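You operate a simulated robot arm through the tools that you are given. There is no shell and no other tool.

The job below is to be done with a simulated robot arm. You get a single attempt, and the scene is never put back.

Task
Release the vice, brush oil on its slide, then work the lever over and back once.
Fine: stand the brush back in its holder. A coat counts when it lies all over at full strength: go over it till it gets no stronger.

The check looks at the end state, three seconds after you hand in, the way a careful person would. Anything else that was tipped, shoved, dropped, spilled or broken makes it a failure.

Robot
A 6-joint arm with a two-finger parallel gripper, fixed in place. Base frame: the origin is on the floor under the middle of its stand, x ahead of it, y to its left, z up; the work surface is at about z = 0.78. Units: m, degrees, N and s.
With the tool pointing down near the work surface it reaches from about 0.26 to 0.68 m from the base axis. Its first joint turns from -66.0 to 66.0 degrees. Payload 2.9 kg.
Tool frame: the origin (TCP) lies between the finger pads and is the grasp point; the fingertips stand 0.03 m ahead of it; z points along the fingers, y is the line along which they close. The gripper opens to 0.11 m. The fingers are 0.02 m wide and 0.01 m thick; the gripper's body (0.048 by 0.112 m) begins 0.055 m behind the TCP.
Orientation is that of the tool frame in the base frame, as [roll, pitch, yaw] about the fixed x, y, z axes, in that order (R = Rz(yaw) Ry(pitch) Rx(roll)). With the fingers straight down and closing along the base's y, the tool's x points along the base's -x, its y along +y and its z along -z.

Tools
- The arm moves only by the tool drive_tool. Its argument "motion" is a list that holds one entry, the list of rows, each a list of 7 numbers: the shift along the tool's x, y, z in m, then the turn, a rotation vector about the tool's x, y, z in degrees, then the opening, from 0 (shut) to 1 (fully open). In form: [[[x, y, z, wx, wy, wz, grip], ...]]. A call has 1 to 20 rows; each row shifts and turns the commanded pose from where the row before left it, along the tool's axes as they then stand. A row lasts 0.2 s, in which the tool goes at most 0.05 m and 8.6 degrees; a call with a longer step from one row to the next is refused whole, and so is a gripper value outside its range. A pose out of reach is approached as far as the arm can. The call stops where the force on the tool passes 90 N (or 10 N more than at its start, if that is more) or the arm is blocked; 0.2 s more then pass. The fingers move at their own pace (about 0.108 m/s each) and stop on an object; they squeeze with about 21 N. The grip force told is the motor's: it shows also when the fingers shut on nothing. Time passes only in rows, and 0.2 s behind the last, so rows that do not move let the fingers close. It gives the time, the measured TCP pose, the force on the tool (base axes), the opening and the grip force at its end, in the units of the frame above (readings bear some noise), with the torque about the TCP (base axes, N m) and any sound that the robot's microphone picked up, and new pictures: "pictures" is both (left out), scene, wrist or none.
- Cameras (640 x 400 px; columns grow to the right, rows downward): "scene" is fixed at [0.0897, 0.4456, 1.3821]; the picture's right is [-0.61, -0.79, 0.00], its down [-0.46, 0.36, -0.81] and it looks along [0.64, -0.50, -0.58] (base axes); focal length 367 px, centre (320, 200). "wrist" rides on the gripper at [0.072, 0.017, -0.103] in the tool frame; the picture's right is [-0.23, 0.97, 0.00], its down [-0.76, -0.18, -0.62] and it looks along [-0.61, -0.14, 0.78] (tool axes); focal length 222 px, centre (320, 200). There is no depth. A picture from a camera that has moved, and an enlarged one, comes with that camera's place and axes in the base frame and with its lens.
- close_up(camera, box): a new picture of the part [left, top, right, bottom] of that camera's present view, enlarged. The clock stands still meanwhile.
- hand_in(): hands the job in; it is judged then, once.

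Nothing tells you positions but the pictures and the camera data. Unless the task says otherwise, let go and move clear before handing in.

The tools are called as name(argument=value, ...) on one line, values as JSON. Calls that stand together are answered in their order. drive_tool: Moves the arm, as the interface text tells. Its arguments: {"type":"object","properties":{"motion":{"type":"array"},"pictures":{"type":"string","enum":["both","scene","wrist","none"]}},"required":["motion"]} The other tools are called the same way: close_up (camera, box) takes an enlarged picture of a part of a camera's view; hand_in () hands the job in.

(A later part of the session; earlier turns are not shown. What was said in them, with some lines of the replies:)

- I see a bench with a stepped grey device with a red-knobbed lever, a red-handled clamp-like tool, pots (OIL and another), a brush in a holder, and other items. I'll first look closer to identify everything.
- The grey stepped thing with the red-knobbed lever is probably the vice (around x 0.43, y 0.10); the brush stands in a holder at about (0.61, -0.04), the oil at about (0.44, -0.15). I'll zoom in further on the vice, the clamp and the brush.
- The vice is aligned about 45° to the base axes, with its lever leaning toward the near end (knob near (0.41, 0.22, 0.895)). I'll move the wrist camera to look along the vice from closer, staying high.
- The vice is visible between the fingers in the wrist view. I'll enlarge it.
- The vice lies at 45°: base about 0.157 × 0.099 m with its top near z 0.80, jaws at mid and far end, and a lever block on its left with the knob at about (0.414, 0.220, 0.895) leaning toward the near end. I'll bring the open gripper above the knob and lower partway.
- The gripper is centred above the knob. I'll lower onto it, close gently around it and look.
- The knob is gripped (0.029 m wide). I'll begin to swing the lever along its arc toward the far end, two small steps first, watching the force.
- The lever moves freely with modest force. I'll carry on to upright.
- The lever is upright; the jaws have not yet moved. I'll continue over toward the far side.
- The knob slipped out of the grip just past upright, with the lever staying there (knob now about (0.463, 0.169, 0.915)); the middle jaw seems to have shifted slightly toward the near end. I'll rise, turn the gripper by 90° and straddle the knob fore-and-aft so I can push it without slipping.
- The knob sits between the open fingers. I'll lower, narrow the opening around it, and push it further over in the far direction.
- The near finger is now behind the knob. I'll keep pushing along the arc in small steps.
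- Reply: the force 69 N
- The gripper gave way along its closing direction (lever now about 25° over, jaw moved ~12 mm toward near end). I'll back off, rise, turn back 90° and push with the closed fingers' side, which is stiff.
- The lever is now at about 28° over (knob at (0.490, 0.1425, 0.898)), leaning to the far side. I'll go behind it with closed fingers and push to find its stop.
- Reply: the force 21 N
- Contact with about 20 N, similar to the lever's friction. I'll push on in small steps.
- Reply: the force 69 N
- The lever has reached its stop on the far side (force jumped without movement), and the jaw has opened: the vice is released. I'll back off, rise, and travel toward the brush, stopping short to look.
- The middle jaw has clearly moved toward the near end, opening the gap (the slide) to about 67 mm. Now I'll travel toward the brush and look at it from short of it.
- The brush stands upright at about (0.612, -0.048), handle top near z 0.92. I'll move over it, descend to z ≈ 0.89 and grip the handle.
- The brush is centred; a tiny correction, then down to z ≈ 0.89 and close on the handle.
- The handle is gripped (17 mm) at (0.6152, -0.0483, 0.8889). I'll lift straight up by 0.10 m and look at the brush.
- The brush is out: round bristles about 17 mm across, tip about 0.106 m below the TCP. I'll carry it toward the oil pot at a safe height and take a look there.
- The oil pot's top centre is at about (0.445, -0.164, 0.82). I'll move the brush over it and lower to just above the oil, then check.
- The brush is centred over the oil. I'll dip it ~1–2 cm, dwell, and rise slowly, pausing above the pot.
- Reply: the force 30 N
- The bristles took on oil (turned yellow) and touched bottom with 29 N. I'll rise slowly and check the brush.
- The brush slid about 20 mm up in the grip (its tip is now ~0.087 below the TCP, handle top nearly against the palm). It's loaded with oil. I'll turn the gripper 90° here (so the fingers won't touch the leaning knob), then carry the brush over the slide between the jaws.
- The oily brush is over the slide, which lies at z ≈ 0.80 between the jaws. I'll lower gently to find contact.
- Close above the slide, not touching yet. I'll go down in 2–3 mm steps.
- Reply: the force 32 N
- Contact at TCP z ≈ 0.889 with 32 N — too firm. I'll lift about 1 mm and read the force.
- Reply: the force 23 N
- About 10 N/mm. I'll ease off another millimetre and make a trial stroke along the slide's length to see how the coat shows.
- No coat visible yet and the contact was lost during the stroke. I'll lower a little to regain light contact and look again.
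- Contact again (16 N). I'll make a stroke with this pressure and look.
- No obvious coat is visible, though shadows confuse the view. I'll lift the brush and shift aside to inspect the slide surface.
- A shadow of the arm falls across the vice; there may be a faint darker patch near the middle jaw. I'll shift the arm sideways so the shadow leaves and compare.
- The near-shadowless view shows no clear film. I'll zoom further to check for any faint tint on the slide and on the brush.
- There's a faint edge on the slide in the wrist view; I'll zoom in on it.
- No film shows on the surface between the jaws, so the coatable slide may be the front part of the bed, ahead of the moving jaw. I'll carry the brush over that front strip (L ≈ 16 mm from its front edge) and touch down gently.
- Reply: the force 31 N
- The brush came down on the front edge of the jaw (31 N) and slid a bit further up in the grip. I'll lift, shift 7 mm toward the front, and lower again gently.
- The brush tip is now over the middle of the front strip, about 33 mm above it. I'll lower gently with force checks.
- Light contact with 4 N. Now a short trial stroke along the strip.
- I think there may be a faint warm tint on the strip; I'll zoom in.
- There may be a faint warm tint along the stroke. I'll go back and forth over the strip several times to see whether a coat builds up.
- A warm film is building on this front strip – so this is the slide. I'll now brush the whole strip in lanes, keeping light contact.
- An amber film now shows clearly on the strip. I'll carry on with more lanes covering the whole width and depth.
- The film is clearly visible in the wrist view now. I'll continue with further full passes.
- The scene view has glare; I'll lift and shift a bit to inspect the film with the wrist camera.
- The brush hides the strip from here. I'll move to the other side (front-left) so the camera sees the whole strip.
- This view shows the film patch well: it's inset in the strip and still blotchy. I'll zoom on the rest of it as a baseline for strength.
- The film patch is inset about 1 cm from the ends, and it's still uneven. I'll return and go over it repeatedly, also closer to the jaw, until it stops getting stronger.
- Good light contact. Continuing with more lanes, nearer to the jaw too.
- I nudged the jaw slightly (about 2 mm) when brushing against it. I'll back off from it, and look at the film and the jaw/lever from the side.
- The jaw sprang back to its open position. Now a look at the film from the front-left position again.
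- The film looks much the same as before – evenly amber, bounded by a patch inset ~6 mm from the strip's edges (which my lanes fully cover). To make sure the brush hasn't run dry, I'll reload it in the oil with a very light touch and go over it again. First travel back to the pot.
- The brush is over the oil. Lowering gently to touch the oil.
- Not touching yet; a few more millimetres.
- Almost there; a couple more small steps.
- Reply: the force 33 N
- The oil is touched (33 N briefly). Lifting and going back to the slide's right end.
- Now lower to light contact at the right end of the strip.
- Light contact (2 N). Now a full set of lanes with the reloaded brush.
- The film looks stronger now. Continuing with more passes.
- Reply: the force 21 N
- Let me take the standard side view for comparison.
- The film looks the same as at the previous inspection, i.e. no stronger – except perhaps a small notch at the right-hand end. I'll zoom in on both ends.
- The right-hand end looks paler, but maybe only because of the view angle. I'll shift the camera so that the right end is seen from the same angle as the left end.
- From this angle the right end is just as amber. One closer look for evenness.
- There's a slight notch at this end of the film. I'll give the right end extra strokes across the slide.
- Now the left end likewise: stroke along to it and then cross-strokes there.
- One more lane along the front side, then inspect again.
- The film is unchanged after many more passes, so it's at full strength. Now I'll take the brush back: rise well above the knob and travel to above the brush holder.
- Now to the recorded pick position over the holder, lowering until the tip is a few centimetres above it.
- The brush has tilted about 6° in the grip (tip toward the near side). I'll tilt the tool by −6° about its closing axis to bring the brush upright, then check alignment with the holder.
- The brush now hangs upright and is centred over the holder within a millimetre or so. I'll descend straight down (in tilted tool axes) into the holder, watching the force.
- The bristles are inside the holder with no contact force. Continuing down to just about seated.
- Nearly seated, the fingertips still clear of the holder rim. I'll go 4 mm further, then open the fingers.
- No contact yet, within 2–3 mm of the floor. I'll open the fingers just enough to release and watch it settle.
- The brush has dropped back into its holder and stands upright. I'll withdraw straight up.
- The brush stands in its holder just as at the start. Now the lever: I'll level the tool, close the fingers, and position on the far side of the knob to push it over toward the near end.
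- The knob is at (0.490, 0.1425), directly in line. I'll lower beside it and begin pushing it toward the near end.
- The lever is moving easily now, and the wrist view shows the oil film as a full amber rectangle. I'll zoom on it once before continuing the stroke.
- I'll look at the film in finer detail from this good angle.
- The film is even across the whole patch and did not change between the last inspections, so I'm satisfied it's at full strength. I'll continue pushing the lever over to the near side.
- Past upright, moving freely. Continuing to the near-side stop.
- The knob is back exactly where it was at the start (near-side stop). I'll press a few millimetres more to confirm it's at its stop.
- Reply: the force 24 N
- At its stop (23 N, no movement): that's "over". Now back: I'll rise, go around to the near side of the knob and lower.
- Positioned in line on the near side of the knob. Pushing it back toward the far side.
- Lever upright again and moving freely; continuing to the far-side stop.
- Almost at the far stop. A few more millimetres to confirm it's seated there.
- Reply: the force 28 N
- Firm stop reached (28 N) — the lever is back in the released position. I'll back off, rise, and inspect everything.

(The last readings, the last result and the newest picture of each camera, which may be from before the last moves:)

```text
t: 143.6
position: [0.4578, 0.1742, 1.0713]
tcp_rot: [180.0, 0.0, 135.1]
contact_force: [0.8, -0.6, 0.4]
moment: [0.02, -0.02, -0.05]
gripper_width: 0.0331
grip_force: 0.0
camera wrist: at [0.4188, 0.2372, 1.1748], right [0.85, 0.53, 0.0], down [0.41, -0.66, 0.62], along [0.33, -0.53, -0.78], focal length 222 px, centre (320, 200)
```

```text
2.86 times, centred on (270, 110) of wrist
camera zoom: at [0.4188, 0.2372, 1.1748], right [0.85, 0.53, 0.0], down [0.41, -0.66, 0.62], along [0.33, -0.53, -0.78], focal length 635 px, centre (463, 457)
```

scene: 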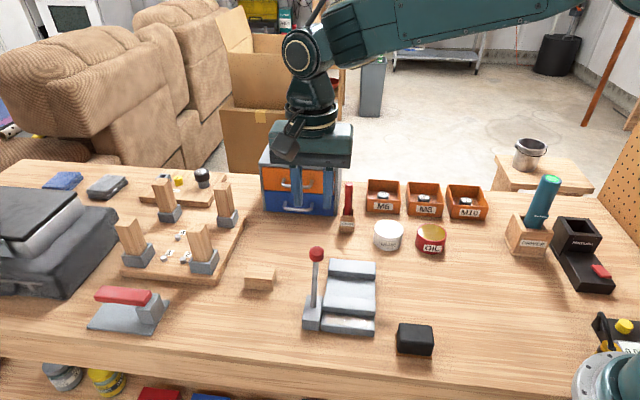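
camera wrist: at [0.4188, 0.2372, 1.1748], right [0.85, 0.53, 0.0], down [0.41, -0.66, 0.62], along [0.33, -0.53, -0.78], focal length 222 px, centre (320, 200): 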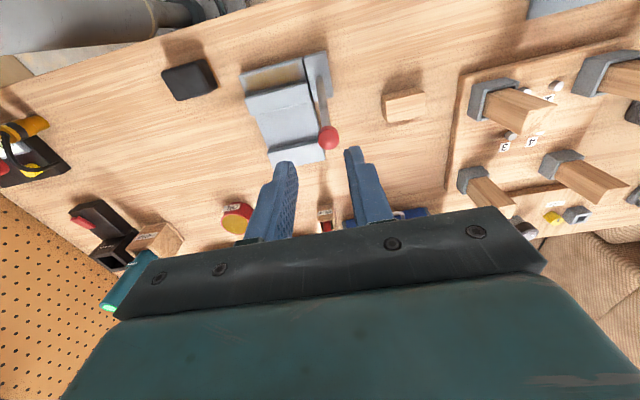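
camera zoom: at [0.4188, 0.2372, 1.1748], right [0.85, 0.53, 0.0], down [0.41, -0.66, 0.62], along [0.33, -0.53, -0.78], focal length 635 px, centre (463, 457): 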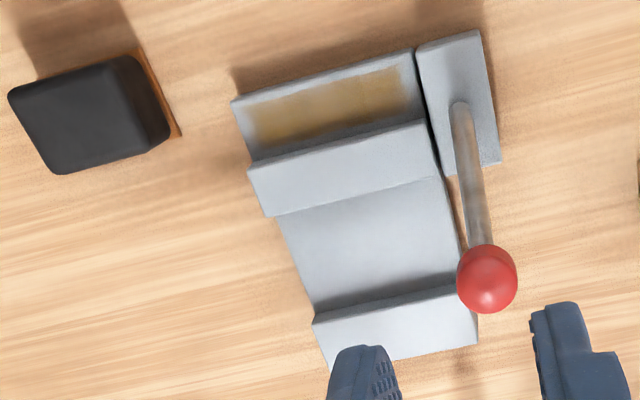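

Lever is back in the released position, brush in its holder. A last closer look at the film from above.

close_up(camera="wrist", box=[238, 50, 318, 105])

close_up(camera="scene", box=[318, 308, 378, 340])

close_up(camera="scene", box=[320, 160, 480, 270])

```text
7.27 times, centred on (278, 78) of wrist
camera zoom: at [0.4188, 0.2372, 1.1748], right [0.85, 0.53, 0.0], down [0.41, -0.66, 0.62], along [0.33, -0.53, -0.78], focal length 1615 px, centre (626, 1091)
```

zoom: 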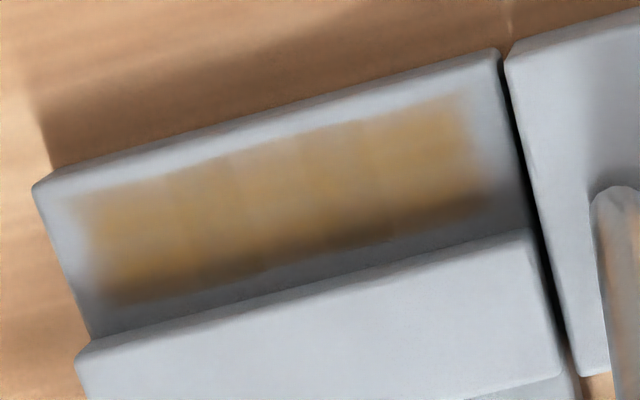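

```text
10.67 times, centred on (348, 324) of scene
camera zoom: at [0.0897, 0.4456, 1.3821], right [-0.61, -0.79, 0.0], down [-0.46, 0.36, -0.81], along [0.64, -0.5, -0.58], focal length 3912 px, centre (21, -1123)
```

zoom: 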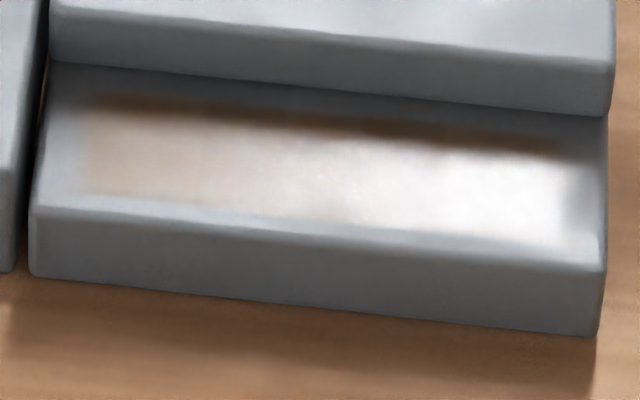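

```text
3.64 times, centred on (400, 215) of scene
camera zoom: at [0.0897, 0.4456, 1.3821], right [-0.61, -0.79, 0.0], down [-0.46, 0.36, -0.81], along [0.64, -0.5, -0.58], focal length 1334 px, centre (29, 146)
```

zoom: 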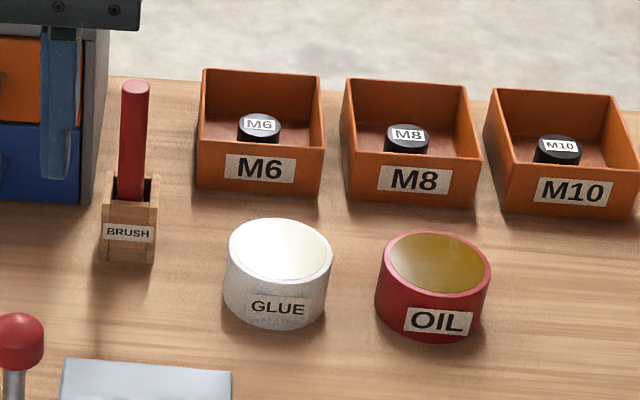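

The holder, pots and boxes are all undisturbed. To be sure of the film's evenness (the front middle looks slightly paler, perhaps a reflection), I'll look at it from another direction.

drive_tool(motion=[[[0.0033, 0.034, 0, 0, 0, 0, 0.3], [0.0033, 0.034, 0, 0, 0, 0, 0.3], [0, 0, 0.04, 0, 0, 0, 0.3], [0, 0, 0.045, 0, 0, 0, 0.3], [0, 0, 0.04, 0, 0, 0, 0.3], [0, 0, 0, 0, 0, 0, 0.3]]], pictures="wrist")

close_up(camera="wrist", box=[140, 70, 280, 170])

```text
t: 145.0
position: [0.5029, 0.2268, 0.9443]
tcp_rot: [179.9, 0.0, 135.0]
contact_force: [-0.2, 0.6, -0.3]
moment: [0.01, -0.02, 0.03]
gripper_width: 0.033
grip_force: 0.0
camera wrist: at [0.462, 0.2898, 1.0494], right [0.85, 0.53, 0.0], down [0.41, -0.66, 0.62], along [0.33, -0.53, -0.78], focal length 222 px, centre (320, 200)
```

wrist: 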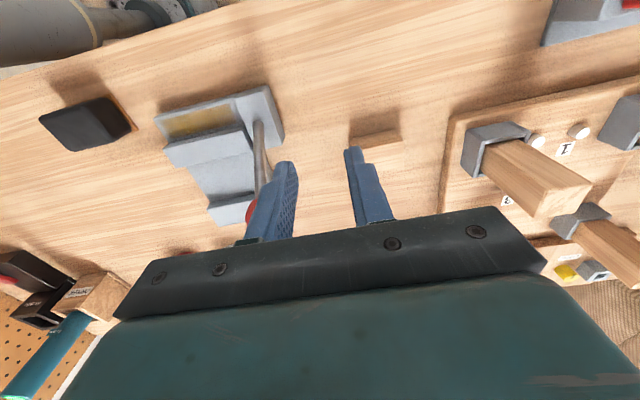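

```text
4.00 times, centred on (210, 120) of wrist
camera zoom: at [0.462, 0.2898, 1.0494], right [0.85, 0.53, 0.0], down [0.41, -0.66, 0.62], along [0.33, -0.53, -0.78], focal length 888 px, centre (760, 520)
```

zoom: 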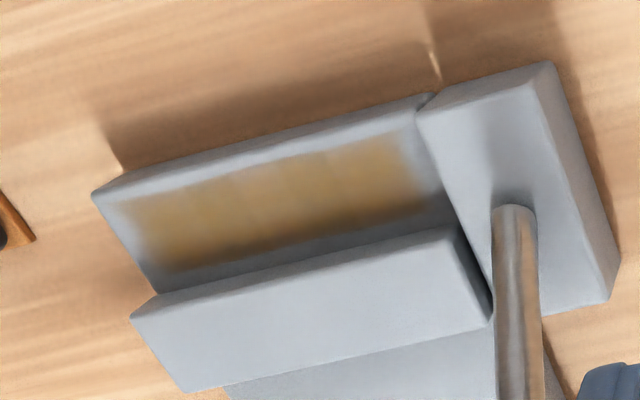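

close_up(camera="wrist", box=[158, 88, 218, 142])

close_up(camera="wrist", box=[195, 85, 255, 139])

```text
7.41 times, centred on (188, 115) of wrist
camera zoom: at [0.462, 0.2898, 1.0494], right [0.85, 0.53, 0.0], down [0.41, -0.66, 0.62], along [0.33, -0.53, -0.78], focal length 1645 px, centre (1298, 830)
```

zoom: 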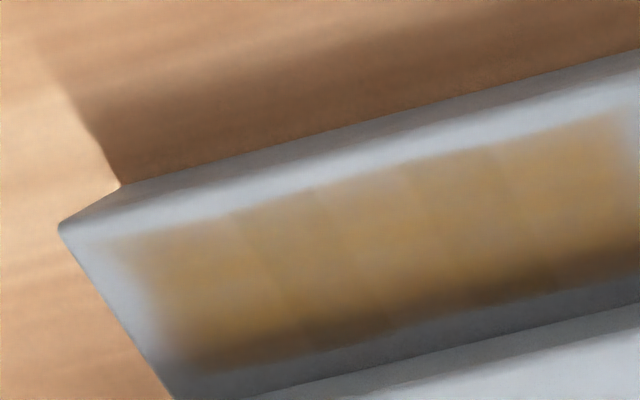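

```text
7.41 times, centred on (225, 112) of wrist
camera zoom: at [0.462, 0.2898, 1.0494], right [0.85, 0.53, 0.0], down [0.41, -0.66, 0.62], along [0.33, -0.53, -0.78], focal length 1645 px, centre (1024, 852)
```

zoom: 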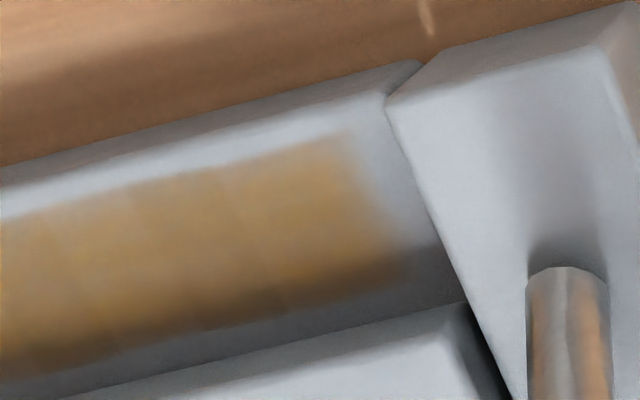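

From this direction the film is an even, full amber patch to all its edges, and the lever's drag dropped markedly after oiling. Everything else looks undisturbed. I'll move the arm up and clear, then take a final overall look.

drive_tool(motion=[[[0, 0, -0.045, 0, 0, 0, 0.3], [0, 0, -0.045, 0, 0, 0, 0.3], [0, 0, -0.045, 0, 0, 0, 0.3], [0, 0, -0.045, 0, 0, 0, 0.3], [0, 0, -0.03, 0, 0, 0, 0.3], [0, 0, 0, 0, 0, 0, 0.3]]])

close_up(camera="scene", box=[290, 225, 450, 345])

close_up(camera="scene", box=[320, 160, 480, 270])

```text
t: 146.4
position: [0.5026, 0.225, 1.1566]
tcp_rot: [-179.9, 0.0, 135.0]
contact_force: [-0.4, -0.3, 0.5]
moment: [0.01, 0.04, 0.0]
gripper_width: 0.0332
grip_force: 0.1
camera wrist: at [0.4629, 0.2886, 1.2597], right [0.85, 0.53, 0.0], down [0.41, -0.66, 0.62], along [0.33, -0.53, -0.78], focal length 222 px, centre (320, 200)
```

scene: 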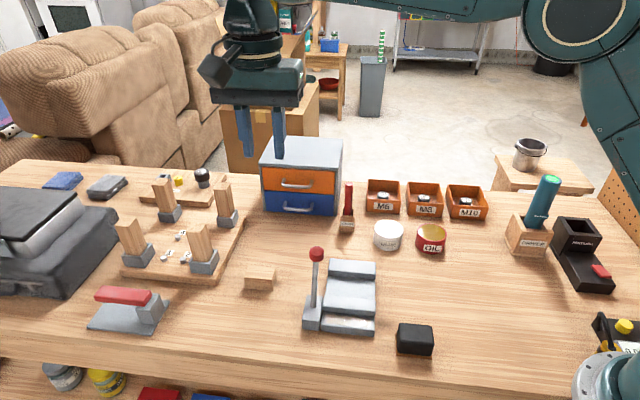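
wrist: 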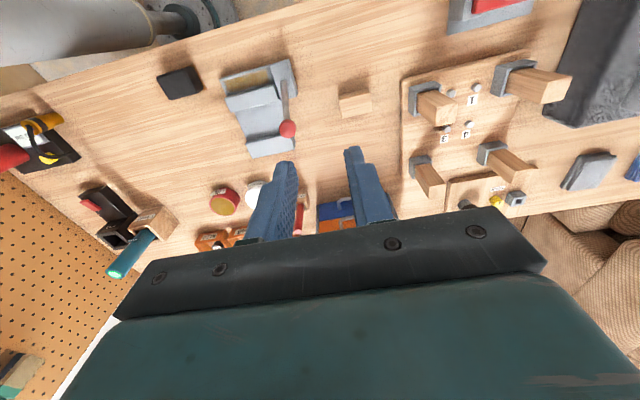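

```text
3.33 times, centred on (370, 285) of scene
camera zoom: at [0.0897, 0.4456, 1.3821], right [-0.61, -0.79, 0.0], down [-0.46, 0.36, -0.81], along [0.64, -0.5, -0.58], focal length 1223 px, centre (153, -83)
```

zoom: 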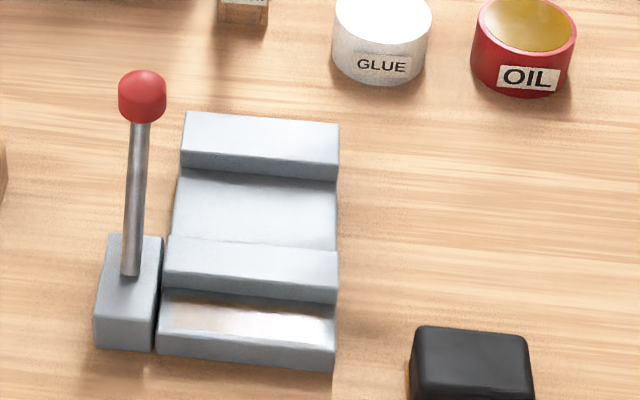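

```text
3.64 times, centred on (400, 215) of scene
camera zoom: at [0.0897, 0.4456, 1.3821], right [-0.61, -0.79, 0.0], down [-0.46, 0.36, -0.81], along [0.64, -0.5, -0.58], focal length 1334 px, centre (29, 146)
```

zoom: 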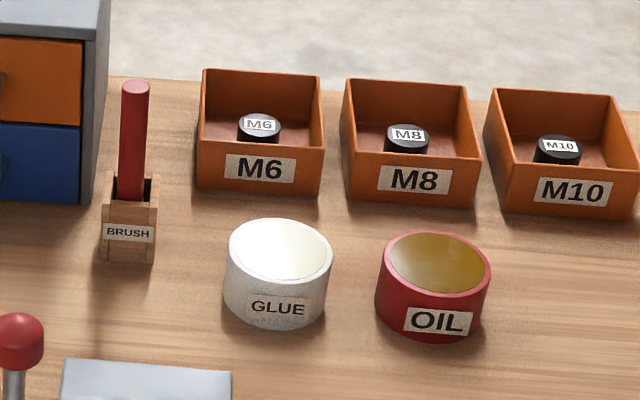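

The vice is released with its lever back at the far stop after one over-and-back stroke. The slide carries the full oil film, the brush stands in its holder, and nothing else has moved. I'm handing in.

hand_in()

```text
The job is handed in.
```

The job is handed in. By my pictures, every step was done; no result of the check has come back.

- **Vice released:** the lever is at its far stop and the jaw has moved about 14 mm toward the near end.
- **Slide oiled:** the film covers a rectangle on the front strip of the bed, about 6 mm in from its edges. I took this strip as the slide because the surface between the jaws took no oil. I reloaded the brush once and went over the film until it stopped getting stronger between looks. The front middle looked slightly paler in some views, which I judged to be reflection.
- **Lever worked once:** after the oiling I pushed it over to the near stop and back to the far stop. Both stops were confirmed by a sharp rise in force with no movement.
- **Brush returned:** it stands upright in its holder, as at the start.

While brushing close to the jaw I nudged it about 2 mm, and it sprang back once I backed off. The brush also slid and tilted in the grip, so I levelled it before putting it back. Nothing else on the bench appears to have moved, and I saw no drips.
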